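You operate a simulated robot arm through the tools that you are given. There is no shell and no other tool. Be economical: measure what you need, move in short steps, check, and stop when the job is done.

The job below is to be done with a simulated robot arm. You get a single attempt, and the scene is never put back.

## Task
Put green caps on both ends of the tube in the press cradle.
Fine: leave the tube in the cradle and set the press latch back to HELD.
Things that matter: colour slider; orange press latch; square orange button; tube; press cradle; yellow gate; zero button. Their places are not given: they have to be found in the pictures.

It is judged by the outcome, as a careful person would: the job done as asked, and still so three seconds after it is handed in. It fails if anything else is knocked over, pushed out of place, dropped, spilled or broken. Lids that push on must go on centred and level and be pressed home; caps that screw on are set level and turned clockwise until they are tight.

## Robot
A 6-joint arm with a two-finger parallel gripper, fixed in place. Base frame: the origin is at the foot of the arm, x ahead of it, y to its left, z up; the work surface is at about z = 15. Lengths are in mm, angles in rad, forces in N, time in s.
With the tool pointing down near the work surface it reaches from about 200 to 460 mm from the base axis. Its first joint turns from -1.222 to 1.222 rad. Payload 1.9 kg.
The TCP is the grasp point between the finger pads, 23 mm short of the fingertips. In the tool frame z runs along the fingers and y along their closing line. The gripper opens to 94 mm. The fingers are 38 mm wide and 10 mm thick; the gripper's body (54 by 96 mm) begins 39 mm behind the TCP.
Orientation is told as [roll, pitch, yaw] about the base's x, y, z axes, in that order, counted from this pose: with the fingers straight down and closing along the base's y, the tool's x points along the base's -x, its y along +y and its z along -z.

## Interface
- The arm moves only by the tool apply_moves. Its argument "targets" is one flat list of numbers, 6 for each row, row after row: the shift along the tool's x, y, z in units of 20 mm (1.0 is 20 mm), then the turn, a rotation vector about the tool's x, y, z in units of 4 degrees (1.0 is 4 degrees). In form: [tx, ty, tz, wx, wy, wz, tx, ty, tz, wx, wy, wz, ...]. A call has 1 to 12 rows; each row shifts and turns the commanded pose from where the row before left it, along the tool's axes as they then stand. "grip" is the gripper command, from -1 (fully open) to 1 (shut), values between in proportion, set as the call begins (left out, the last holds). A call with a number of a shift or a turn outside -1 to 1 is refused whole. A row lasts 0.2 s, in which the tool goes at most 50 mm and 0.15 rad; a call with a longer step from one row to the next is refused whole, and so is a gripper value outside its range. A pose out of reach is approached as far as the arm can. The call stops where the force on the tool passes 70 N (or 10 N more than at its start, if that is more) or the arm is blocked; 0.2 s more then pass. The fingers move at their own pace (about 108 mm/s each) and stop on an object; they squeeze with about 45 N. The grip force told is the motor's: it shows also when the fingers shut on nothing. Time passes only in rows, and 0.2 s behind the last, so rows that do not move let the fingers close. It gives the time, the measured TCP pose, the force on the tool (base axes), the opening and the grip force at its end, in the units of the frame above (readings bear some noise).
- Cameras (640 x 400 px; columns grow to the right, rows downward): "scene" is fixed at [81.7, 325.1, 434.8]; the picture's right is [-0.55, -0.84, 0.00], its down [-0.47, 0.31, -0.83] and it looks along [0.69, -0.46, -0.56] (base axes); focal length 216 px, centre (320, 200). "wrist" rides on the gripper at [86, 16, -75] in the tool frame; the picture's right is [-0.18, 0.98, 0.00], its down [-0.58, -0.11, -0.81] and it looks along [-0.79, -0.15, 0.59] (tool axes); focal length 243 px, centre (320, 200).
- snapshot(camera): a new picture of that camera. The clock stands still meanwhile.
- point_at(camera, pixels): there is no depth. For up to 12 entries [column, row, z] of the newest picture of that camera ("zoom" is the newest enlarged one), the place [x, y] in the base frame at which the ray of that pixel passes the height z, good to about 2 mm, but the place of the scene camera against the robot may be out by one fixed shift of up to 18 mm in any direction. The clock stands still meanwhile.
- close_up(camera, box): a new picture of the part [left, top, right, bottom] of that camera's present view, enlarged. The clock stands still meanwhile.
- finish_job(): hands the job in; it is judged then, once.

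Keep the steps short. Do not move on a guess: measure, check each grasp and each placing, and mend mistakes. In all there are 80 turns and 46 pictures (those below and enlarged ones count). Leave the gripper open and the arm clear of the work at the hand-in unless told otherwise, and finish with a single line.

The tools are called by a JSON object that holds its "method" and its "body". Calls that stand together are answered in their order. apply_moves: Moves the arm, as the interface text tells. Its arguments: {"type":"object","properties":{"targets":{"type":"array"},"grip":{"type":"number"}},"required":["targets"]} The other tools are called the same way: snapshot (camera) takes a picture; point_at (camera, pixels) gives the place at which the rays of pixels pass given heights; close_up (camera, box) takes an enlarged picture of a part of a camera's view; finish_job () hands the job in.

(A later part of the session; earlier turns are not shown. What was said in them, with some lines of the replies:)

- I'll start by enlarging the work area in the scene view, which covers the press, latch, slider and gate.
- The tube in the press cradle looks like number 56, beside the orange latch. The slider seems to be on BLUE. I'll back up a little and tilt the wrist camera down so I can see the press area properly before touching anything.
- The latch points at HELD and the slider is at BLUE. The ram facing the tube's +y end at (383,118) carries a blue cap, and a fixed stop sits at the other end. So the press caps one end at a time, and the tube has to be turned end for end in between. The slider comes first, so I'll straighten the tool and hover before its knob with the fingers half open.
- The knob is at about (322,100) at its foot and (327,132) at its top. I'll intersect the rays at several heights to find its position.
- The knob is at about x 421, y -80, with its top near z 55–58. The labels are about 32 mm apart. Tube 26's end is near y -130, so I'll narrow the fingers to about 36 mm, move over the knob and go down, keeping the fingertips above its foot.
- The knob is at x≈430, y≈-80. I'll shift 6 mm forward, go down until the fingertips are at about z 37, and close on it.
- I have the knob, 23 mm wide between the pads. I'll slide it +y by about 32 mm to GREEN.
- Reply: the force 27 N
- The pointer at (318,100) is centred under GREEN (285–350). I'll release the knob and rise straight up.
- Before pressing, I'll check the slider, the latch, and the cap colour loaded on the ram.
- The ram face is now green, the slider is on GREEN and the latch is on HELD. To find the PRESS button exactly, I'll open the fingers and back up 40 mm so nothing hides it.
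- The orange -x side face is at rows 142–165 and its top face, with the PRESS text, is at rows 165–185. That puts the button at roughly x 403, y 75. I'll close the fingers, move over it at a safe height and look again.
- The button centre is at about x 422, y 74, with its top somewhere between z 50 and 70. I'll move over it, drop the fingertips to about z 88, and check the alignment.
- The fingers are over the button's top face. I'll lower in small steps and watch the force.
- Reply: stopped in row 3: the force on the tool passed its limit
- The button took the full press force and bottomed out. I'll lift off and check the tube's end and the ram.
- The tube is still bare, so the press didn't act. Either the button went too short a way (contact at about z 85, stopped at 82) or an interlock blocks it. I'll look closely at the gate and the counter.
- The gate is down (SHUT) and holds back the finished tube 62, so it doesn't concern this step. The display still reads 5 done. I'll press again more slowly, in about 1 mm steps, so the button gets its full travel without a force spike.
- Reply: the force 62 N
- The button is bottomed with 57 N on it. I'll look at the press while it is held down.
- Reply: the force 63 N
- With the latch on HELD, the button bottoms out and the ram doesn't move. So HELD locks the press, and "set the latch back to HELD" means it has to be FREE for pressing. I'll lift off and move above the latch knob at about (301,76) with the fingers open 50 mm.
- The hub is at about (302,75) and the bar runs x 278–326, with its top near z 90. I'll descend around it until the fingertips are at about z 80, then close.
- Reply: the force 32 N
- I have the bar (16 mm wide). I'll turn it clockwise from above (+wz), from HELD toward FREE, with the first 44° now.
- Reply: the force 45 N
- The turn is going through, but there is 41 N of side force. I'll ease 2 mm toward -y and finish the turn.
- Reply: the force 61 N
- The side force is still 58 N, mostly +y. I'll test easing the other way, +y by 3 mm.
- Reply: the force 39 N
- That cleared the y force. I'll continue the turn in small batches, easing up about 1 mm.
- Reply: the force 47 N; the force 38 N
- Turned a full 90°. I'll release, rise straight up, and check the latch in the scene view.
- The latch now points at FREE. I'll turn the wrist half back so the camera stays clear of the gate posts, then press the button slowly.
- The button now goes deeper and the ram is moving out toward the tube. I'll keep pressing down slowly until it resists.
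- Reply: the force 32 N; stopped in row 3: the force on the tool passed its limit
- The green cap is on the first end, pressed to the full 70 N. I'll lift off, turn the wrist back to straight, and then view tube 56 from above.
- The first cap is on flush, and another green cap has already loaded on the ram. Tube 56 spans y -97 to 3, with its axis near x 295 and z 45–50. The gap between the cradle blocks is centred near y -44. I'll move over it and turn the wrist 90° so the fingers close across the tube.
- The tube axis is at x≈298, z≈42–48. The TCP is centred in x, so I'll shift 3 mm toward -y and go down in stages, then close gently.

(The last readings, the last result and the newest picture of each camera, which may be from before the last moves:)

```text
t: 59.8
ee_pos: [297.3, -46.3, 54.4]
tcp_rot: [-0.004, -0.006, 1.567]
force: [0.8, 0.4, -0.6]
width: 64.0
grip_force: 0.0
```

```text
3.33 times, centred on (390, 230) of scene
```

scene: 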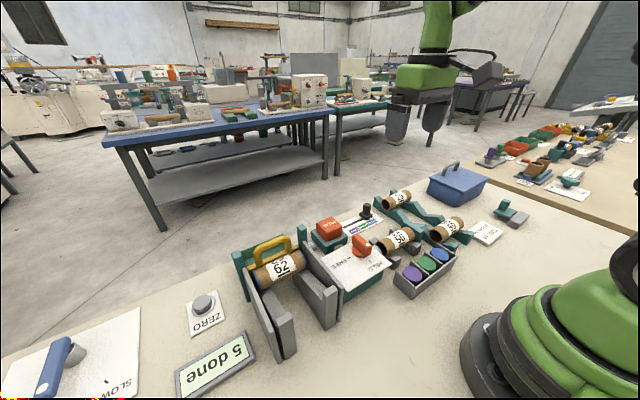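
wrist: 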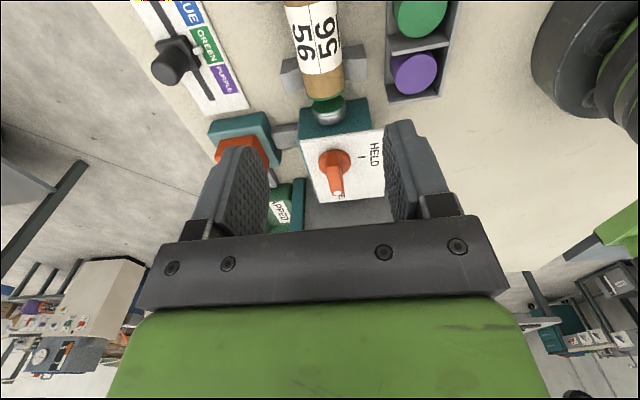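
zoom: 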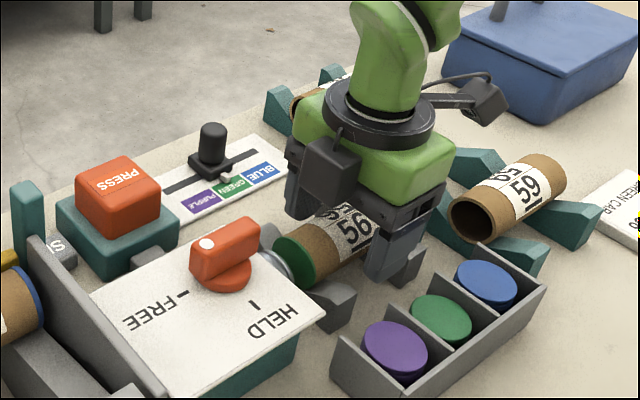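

The green cap shows on the end and the fingers straddle the tube without touching. I'll close and lift a little, then check.

{"method": "apply_moves", "body": {"targets": [0, 0, 0, 0, 0, 0, 0, 0, 0, 0, 0, 0], "grip": 1}}

{"method": "apply_moves", "body": {"targets": [0, 0, -0.5, 0, 0, 0, 0, 0, -1, 0, 0, 0, 0, 0, -1, 0, 0, 0, 0, 0, -1, 0, 0, 0, 0, 0, -1, 0, 0, 0, 0, 0, -1, 0, 0, 0]}}

{"method": "close_up", "body": {"camera": "scene", "box": [310, 130, 500, 290]}}

```text
t: 60.4
ee_pos: [297.0, -45.3, 54.5]
tcp_rot: [-0.004, -0.006, 1.568]
force: [2.1, 0.1, 0.2]
width: 38.2
grip_force: 45.0
```

```text
t: 61.8
ee_pos: [297.7, -45.0, 165.5]
tcp_rot: [-0.001, -0.004, 1.568]
force: [0.3, -0.1, 0.3]
width: 38.2
grip_force: 45.2
```

```text
2.50 times, centred on (405, 210) of scene
```

zoom: 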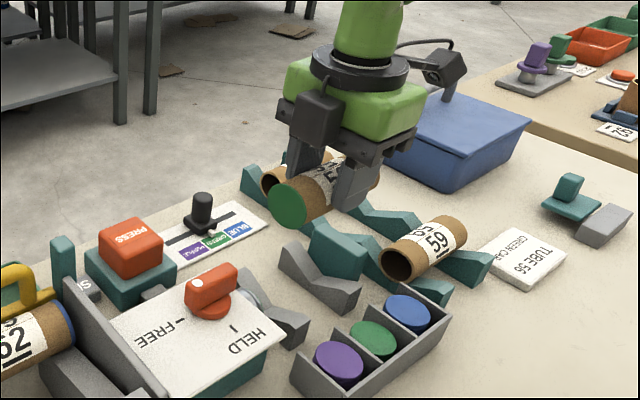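

The tube is held squarely (38.2 mm) and lifted clear. Now I'll turn it end for end, 180° clockwise at this height.

{"method": "apply_moves", "body": {"targets": [0, 0, 0, 0, 0, 1, 0, 0, 0, 0, 0, 1, 0, 0, 0, 0, 0, 1, 0, 0, 0, 0, 0, 1, 0, 0, 0, 0, 0, 1, 0, 0, 0, 0, 0, 1, 0, 0, 0, 0, 0, 1, 0, 0, 0, 0, 0, 1, 0, 0, 0, 0, 0, 1, 0, 0, 0, 0, 0, 1, 0, 0, 0, 0, 0, 1, 0, 0, 0, 0, 0, 1]}}

{"method": "apply_moves", "body": {"targets": [0, 0, 0, 0, 0, 1, 0, 0, 0, 0, 0, 1, 0, 0, 0, 0, 0, 1, 0, 0, 0, 0, 0, 1, 0, 0, 0, 0, 0, 1, 0, 0, 0, 0, 0, 1, 0, 0, 0, 0, 0, 1, 0, 0, 0, 0, 0, 1, 0, 0, 0, 0, 0, 1, 0, 0, 0, 0, 0, 1, 0, 0, 0, 0, 0, 1, 0, 0, 0, 0, 0, 1]}}

{"method": "apply_moves", "body": {"targets": [0, 0, 0, 0, 0, 1, 0, 0, 0, 0, 0, 1, 0, 0, 0, 0, 0, 1, 0, 0, 0, 0, 0, 1, 0, 0, 0, 0, 0, 1, 0, 0, 0, 0, 0, 1, 0, 0, 0, 0, 0, 1, 0, 0, 0, 0, 0, 1, 0, 0, 0, 0, 0, 1, 0, 0, 0, 0, 0, 1, 0, 0, 0, 0, 0, 1, 0, 0, 0, 0, 0, 1]}}

{"method": "apply_moves", "body": {"targets": [0, 0, 0, 0, 0, 1, 0, 0, 0, 0, 0, 1, 0, 0, 0, 0, 0, 1, 0, 0, 0, 0, 0, 1, 0, 0, 0, 0, 0, 1, 0, 0, 0, 0, 0, 1, 0, 0, 0, 0, 0, 1, 0, 0, 0, 0, 0, 1, 0, 0, 0, 0, 0, 0.95]}}

```text
t: 64.4
ee_pos: [296.3, -45.0, 163.6]
tcp_rot: [0.002, -0.005, 0.729]
force: [-0.3, 0.0, -0.8]
width: 38.2
grip_force: 44.9
```

```text
t: 67.0
ee_pos: [296.8, -45.6, 163.5]
tcp_rot: [0.004, -0.002, -0.11]
force: [0.5, 0.0, -0.1]
width: 38.2
grip_force: 44.6
```

```text
t: 69.6
ee_pos: [296.1, -43.9, 162.9]
tcp_rot: [0.006, 0.002, -0.947]
force: [0.0, -0.3, -0.4]
width: 38.2
grip_force: 44.7
```

```text
t: 71.6
ee_pos: [297.3, -45.2, 162.6]
tcp_rot: [0.004, 0.004, -1.573]
force: [-0.2, -0.7, 0.5]
width: 38.3
grip_force: 45.2
```

The tube is turned. I'll shift 2 mm toward +y so the capped end clears the stop, then lower to about z 58, the last part slowly.

{"method": "apply_moves", "body": {"targets": [0.12, 0, 1, 0, 0, 0, 0, 0, 1, 0, 0, 0, 0, 0, 1, 0, 0, 0, 0, 0, 1, 0, 0, 0, 0, 0, 0.6, 0, 0, 0, 0, 0, 0.3, 0, 0, 0]}}

{"method": "close_up", "body": {"camera": "scene", "box": [320, 170, 480, 290]}}

```text
t: 73.0
ee_pos: [296.6, -41.9, 66.7]
tcp_rot: [0.003, 0.005, -1.572]
force: [0.6, -0.2, 0.3]
width: 38.1
grip_force: 45.4
```

```text
3.33 times, centred on (400, 230) of scene
```

zoom: 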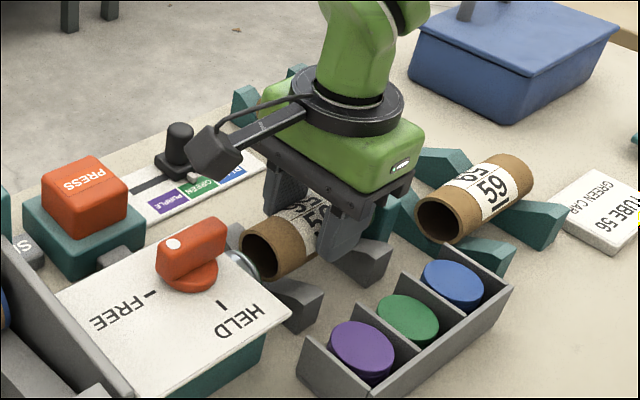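

The open end now faces the ram and nothing is touching. I'll lower the last 12 mm, then release.

{"method": "apply_moves", "body": {"targets": [0, 0, 0.2, 0, 0, 0, 0, 0, 0.2, 0, 0, 0, 0, 0, 0.1, 0, 0, 0, 0, 0, 0.1, 0, 0, 0]}}

{"method": "apply_moves", "body": {"targets": [0, 0, 0, 0, 0, 0, 0, 0, 0, 0, 0, 0], "grip": -0.3}}

{"method": "apply_moves", "body": {"targets": [0, 0, -1, 0, 0, 0, 0, 0, -1, 0, 0, 0, 0, 0, -1, 0, 0, 0, 0, 0, -1, 0, 0, 0, 0, 0, -1, 0, 0, 0, 0, 0, -1, 0, 0, 0, 0, 0, -1, 0, 0, 0]}}

{"method": "close_up", "body": {"camera": "scene", "box": [310, 180, 470, 290]}}

```text
t: 74.0
ee_pos: [297.6, -42.6, 54.1]
tcp_rot: [0.005, 0.005, -1.571]
force: [2.0, 0.8, 7.4]
width: 37.9
grip_force: 45.2
```

```text
t: 74.6
ee_pos: [297.3, -41.8, 53.6]
tcp_rot: [0.002, 0.004, -1.571]
force: [-0.3, -0.5, -0.3]
width: 60.9
grip_force: 0.0
```

```text
t: 76.2
ee_pos: [296.7, -42.9, 193.8]
tcp_rot: [0.001, 0.005, -1.569]
force: [-0.2, -0.4, 0.1]
width: 61.2
grip_force: 0.0
```

```text
3.64 times, centred on (390, 235) of scene
```

zoom: 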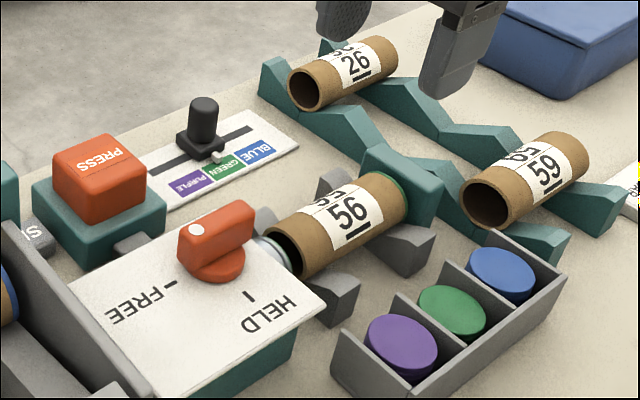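

The tube is seated with its green-capped end at the stop and its open end at the ram. I'll go back over the PRESS button at a safe height with the fingers closed.

{"method": "apply_moves", "body": {"targets": [0.85, 0.886, 0, 0, 0, 0, 0.85, 0.886, 0, 0, 0, 0, 0.85, 0.886, 0, 0, 0, 0, 0.85, 0.886, 0, 0, 0, 0, 0.85, 0.886, 0, 0, 0, 0, 0.85, 0.886, 0, 0, 0, 0, 0.85, 0.886, 0, 0, 0, 0], "grip": 1}}

{"method": "apply_moves", "body": {"targets": [0, 0, 0, 0, 0, -1, 0, 0, 0, 0, 0, -1, 0, 0, 0, 0, 0, -1, 0, 0, 0, 0, 0, -1, 0, 0, 0, 0, 0, -1, 0, 0, 0, 0, 0, -1, 0, 0, 0.3, 0, 0, -1, 0, 0, 1, 0, 0, -1, 0, 0, 1, 0, 0, -1, 0, 0, 1, 0, 0, -1, 0, 0, 1, 0, 0, -1, 0, 0, 0.9, 0, 0, -1]}}

```text
t: 77.8
ee_pos: [421.1, 76.9, 195.5]
tcp_rot: [0.001, 0.006, -1.571]
force: [0.6, -0.6, -0.7]
width: 0.1
grip_force: 42.2
```

```text
t: 80.4
ee_pos: [420.4, 77.8, 92.2]
tcp_rot: [0.008, 0.001, -0.733]
force: [-0.1, 0.4, 0.4]
width: 0.0
grip_force: 43.0
```

Over the button, and the position matches the last press. I'll press down in small steps.

{"method": "apply_moves", "body": {"targets": [0, 0, 0.2, 0, 0, 0, 0, 0, 0.1, 0, 0, 0, 0, 0, 0.1, 0, 0, 0, 0, 0, 0.1, 0, 0, 0, 0, 0, 0.1, 0, 0, 0, 0, 0, 0.1, 0, 0, 0, 0, 0, 0.1, 0, 0, 0, 0, 0, 0.1, 0, 0, 0, 0, 0, 0.1, 0, 0, 0, 0, 0, 0.1, 0, 0, 0, 0, 0, 0.1, 0, 0, 0, 0, 0, 0.1, 0, 0, 0]}}

{"method": "apply_moves", "body": {"targets": [0, 0, 0.05, 0, 0, 0, 0, 0, 0.05, 0, 0, 0, 0, 0, 0.05, 0, 0, 0, 0, 0, 0.05, 0, 0, 0, 0, 0, 0.05, 0, 0, 0, 0, 0, 0.05, 0, 0, 0, 0, 0, 0.05, 0, 0, 0, 0, 0, 0.05, 0, 0, 0, 0, 0, 0.05, 0, 0, 0, 0, 0, 0.05, 0, 0, 0, 0, 0, 0.05, 0, 0, 0, 0, 0, 0.05, 0, 0, 0]}}

{"method": "close_up", "body": {"camera": "scene", "box": [310, 180, 470, 290]}}

```text
t: 83.0
ee_pos: [421.4, 76.9, 65.1]
tcp_rot: [0.007, -0.002, -0.732]
force: [5.7, -0.6, 7.9]
width: 0.0
grip_force: 42.7
```

```text
t: 84.5
ee_pos: [420.8, 77.7, 60.8]
tcp_rot: [0.008, 0.003, -0.739]
force: [-8.0, -1.4, 13.5]
width: 0.0
grip_force: 42.8
stopped in row 7: the force on the tool passed its limit (the readings are from after the stop); the commanded pose is now the measured one
```

```text
3.64 times, centred on (390, 235) of scene
```

zoom: 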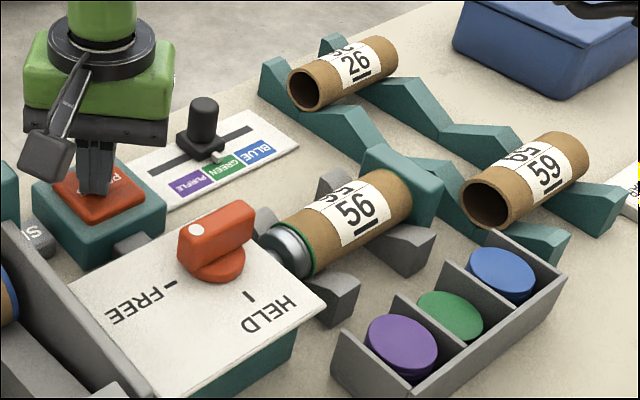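

The ram has driven the second green cap home to the full force stop. I'll lift off, turn the wrist to match the latch bar, and go above the latch at (302,76).

{"method": "apply_moves", "body": {"targets": [0, 0, -0.3, 0, 0, 0, 0, 0, -0.7, 0, 0, 0, 0, 0, -1, 0, 0, 1, 0, 0, -1, 0, 0, 1, 0, 0, -1, 0, 0, 1, 0, 0, -1, 0, 0, 1, 0, 0, -1, 0, 0, 1, 0, 0, -0.5, 0, 0, 1, 0, 0, 0, 0, 0, 1, 0, 0, 0, 0, 0, 1, 0, 0, 0, 0, 0, 1, 0, 0, 0, 0, 0, 1]}}

{"method": "apply_moves", "body": {"targets": [0, 0, 0, 0, 0, 1, 0, 0, 0, 0, 0, 0.9, 0, -1, 0, 0, 0, 0, 0, -1, 0, 0, 0, 0, 0, -1, 0, 0, 0, 0, 0, -1, 0, 0, 0, 0, 0, -1, 0, 0, 0, 0, 0, -0.93, 0, 0, 0, 0, 0, 0, 0, 0, 0, 0], "grip": -0.06}}

```text
t: 87.2
ee_pos: [421.2, 76.7, 190.0]
tcp_rot: [0.004, 0.007, -1.437]
force: [-0.5, 0.1, 0.1]
width: 0.0
grip_force: 42.8
```

```text
t: 89.2
ee_pos: [301.0, 74.8, 189.7]
tcp_rot: [0.002, 0.005, -1.567]
force: [0.1, -0.4, 0.5]
width: 49.9
grip_force: 0.0
```

{"method": "apply_moves", "body": {"targets": [0.06, 0.04, 1, 0, 0, 0, 0, 0, 1, 0, 0, 0, 0, 0, 1, 0, 0, 0, 0, 0, 0.8, 0, 0, 0, 0, 0, 0.5, 0, 0, 0]}}

{"method": "apply_moves", "body": {"targets": [0, 0, 0, 0, 0, 0, 0, 0, 0, 0, 0, 0], "grip": 1}}

```text
t: 90.3
ee_pos: [303.8, 76.8, 103.8]
tcp_rot: [0.002, 0.008, -1.566]
force: [-0.4, 0.9, 0.7]
width: 49.6
grip_force: 0.1
```

```text
t: 91.0
ee_pos: [301.9, 78.0, 103.6]
tcp_rot: [-0.001, 0.006, -1.568]
force: [-16.0, 0.8, 2.8]
width: 16.2
grip_force: 44.8
```

The bar is gripped (16 mm) with low side force. I'll turn it counter-clockwise toward HELD in batches and watch the force.

{"method": "apply_moves", "body": {"targets": [0, 0, 0, 0, 0, -1, 0, 0, 0, 0, 0, -1, 0, 0, 0, 0, 0, -1, 0, 0, 0, 0, 0, -1, 0, 0, 0, 0, 0, -1, 0, 0, 0, 0, 0, -1]}}

{"method": "apply_moves", "body": {"targets": [0, 0, 0, 0, 0, -1, 0, 0, 0, 0, 0, -1, 0, 0, 0, 0, 0, -1, 0, 0, 0, 0, 0, -1, 0, 0, 0, 0, 0, -1]}}

```text
t: 92.3
ee_pos: [301.7, 76.9, 102.6]
tcp_rot: [-0.001, 0.007, -1.146]
force: [-20.2, -5.3, -18.5]
width: 16.0
grip_force: 44.8
```

```text
t: 93.5
ee_pos: [301.2, 76.5, 103.3]
tcp_rot: [0.001, 0.008, -0.802]
force: [-31.3, -18.3, 10.8]
width: 15.9
grip_force: 44.8
```

{"method": "apply_moves", "body": {"targets": [0.02, -0.08, 0, 0, 0, 0, 0, 0, 0, 0, 0, -1, 0, 0, 0, 0, 0, -1, 0, 0, 0, 0, 0, -1, 0, 0, 0, 0, 0, -1, 0, 0, 0, 0, 0, -1, 0, 0, 0, 0, 0, -1]}}

{"method": "apply_moves", "body": {"targets": [0, 0, 0, 0, 0, -1, 0, 0, 0, 0, 0, -1, 0, 0, 0, 0, 0, -1, 0, 0, 0, 0, 0, -1, 0, 0, 0, 0, 0, -1, 0, 0, 0, 0, 0, -0.5]}}

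```text
t: 95.2
ee_pos: [300.3, 77.2, 102.5]
tcp_rot: [0.005, 0.005, -0.379]
force: [-8.7, -17.0, -25.3]
width: 16.1
grip_force: 45.4
```

```text
t: 96.5
ee_pos: [300.9, 76.0, 103.0]
tcp_rot: [0.004, 0.0, 0.001]
force: [-17.0, -44.4, 8.6]
width: 16.2
grip_force: 45.3
```

Back at 0° yaw, which is HELD. I'll release, rise straight up, back clear and check.

{"method": "apply_moves", "body": {"targets": [0, -0.05, 0, 0, 0, 0, 0, 0, 0, 0, 0, 0, 0, 0, 0, 0, 0, 0], "grip": -0.06}}

{"method": "apply_moves", "body": {"targets": [0, 0, -1, 0, 0, 0, 0, 0, -1, 0, 0, 0, 0, 0, -1, 0, 0, 0, 0, 0, -1, 0, 0, 0, 0, 0, -1, 0, 0, 0, 1, -1, 0, 0, 0, 0, 1, -1, 0, 0, 0, 0, 0, -1, -1, 0, 0, 0, 0, -1, -1, 0, 0, 0, 0, -1, -1, 0, 0, 0, 0, -1, 0, 0, 0, 0]}}

{"method": "close_up", "body": {"camera": "scene", "box": [290, 180, 450, 290]}}

{"method": "snapshot", "body": {"camera": "wrist"}}

```text
t: 97.3
ee_pos: [303.0, 75.4, 103.7]
tcp_rot: [0.006, -0.003, 0.005]
force: [-0.6, 0.1, -0.3]
width: 49.8
grip_force: 0.1
```

```text
t: 99.8
ee_pos: [260.3, -45.7, 262.5]
tcp_rot: [0.008, -0.001, 0.002]
force: [-0.5, -0.8, 0.3]
width: 49.9
grip_force: 0.1
```

```text
3.64 times, centred on (370, 235) of scene
```

zoom: 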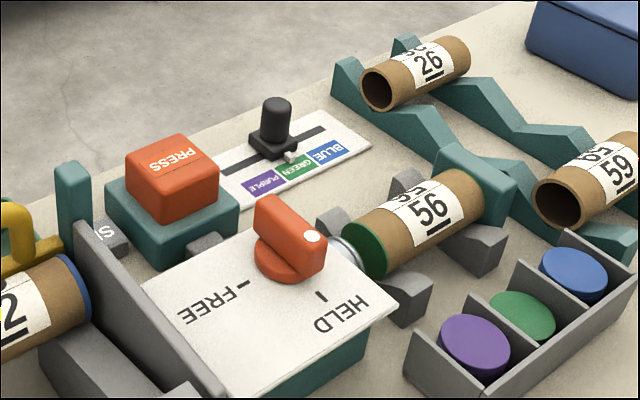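

```text
5 pictures are left
```

wrist: 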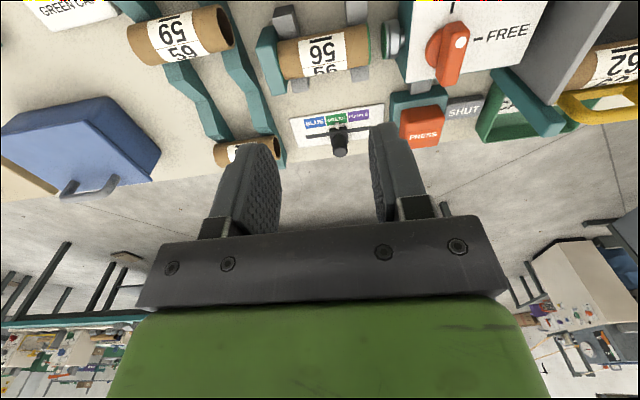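

{"method": "close_up", "body": {"camera": "wrist", "box": [240, 0, 540, 150]}}

```text
2.13 times, centred on (390, 75) of wrist
```

zoom: 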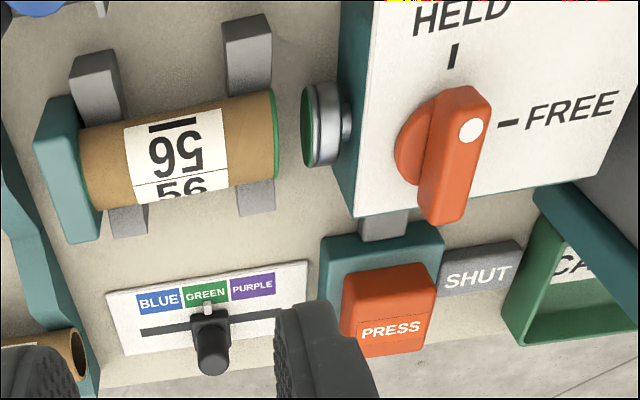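

The latch is on HELD and the green cap shows on the ram end. I'll check the stop-end cap with one more enlargement.

{"method": "close_up", "body": {"camera": "scene", "box": [365, 205, 435, 260]}}

```text
7.27 times, centred on (400, 232) of scene
```

zoom: 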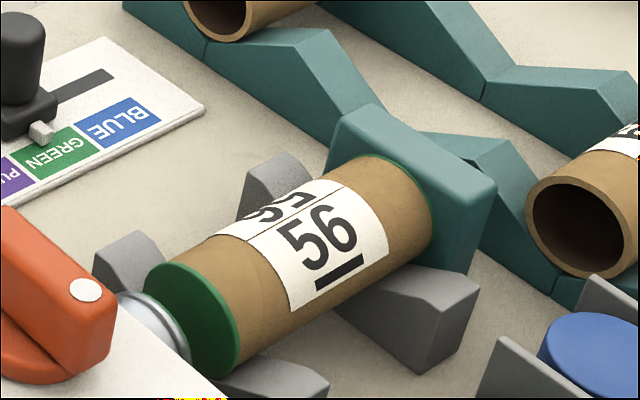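

Green caps are level and home on both ends, the tube is seated in the cradle, the latch is on HELD, and the arm is clear. I'll open the gripper fully and hand in.

{"method": "apply_moves", "body": {"targets": [0, 0, -0.5, 0, 0, 0, 0, 0, 0, 0, 0, 0], "grip": -1}}

{"method": "finish_job", "body": {}}

```text
t: 100.3
ee_pos: [261.5, -44.9, 272.7]
tcp_rot: [0.007, -0.002, 0.005]
force: [0.2, 0.0, 0.4]
width: 94.1
grip_force: 0.0
```

```text
The job is handed in.
```

Tube 56 has a green cap pressed home on both ends and is back in the press cradle, the latch is on HELD, and the colour slider is left on GREEN.
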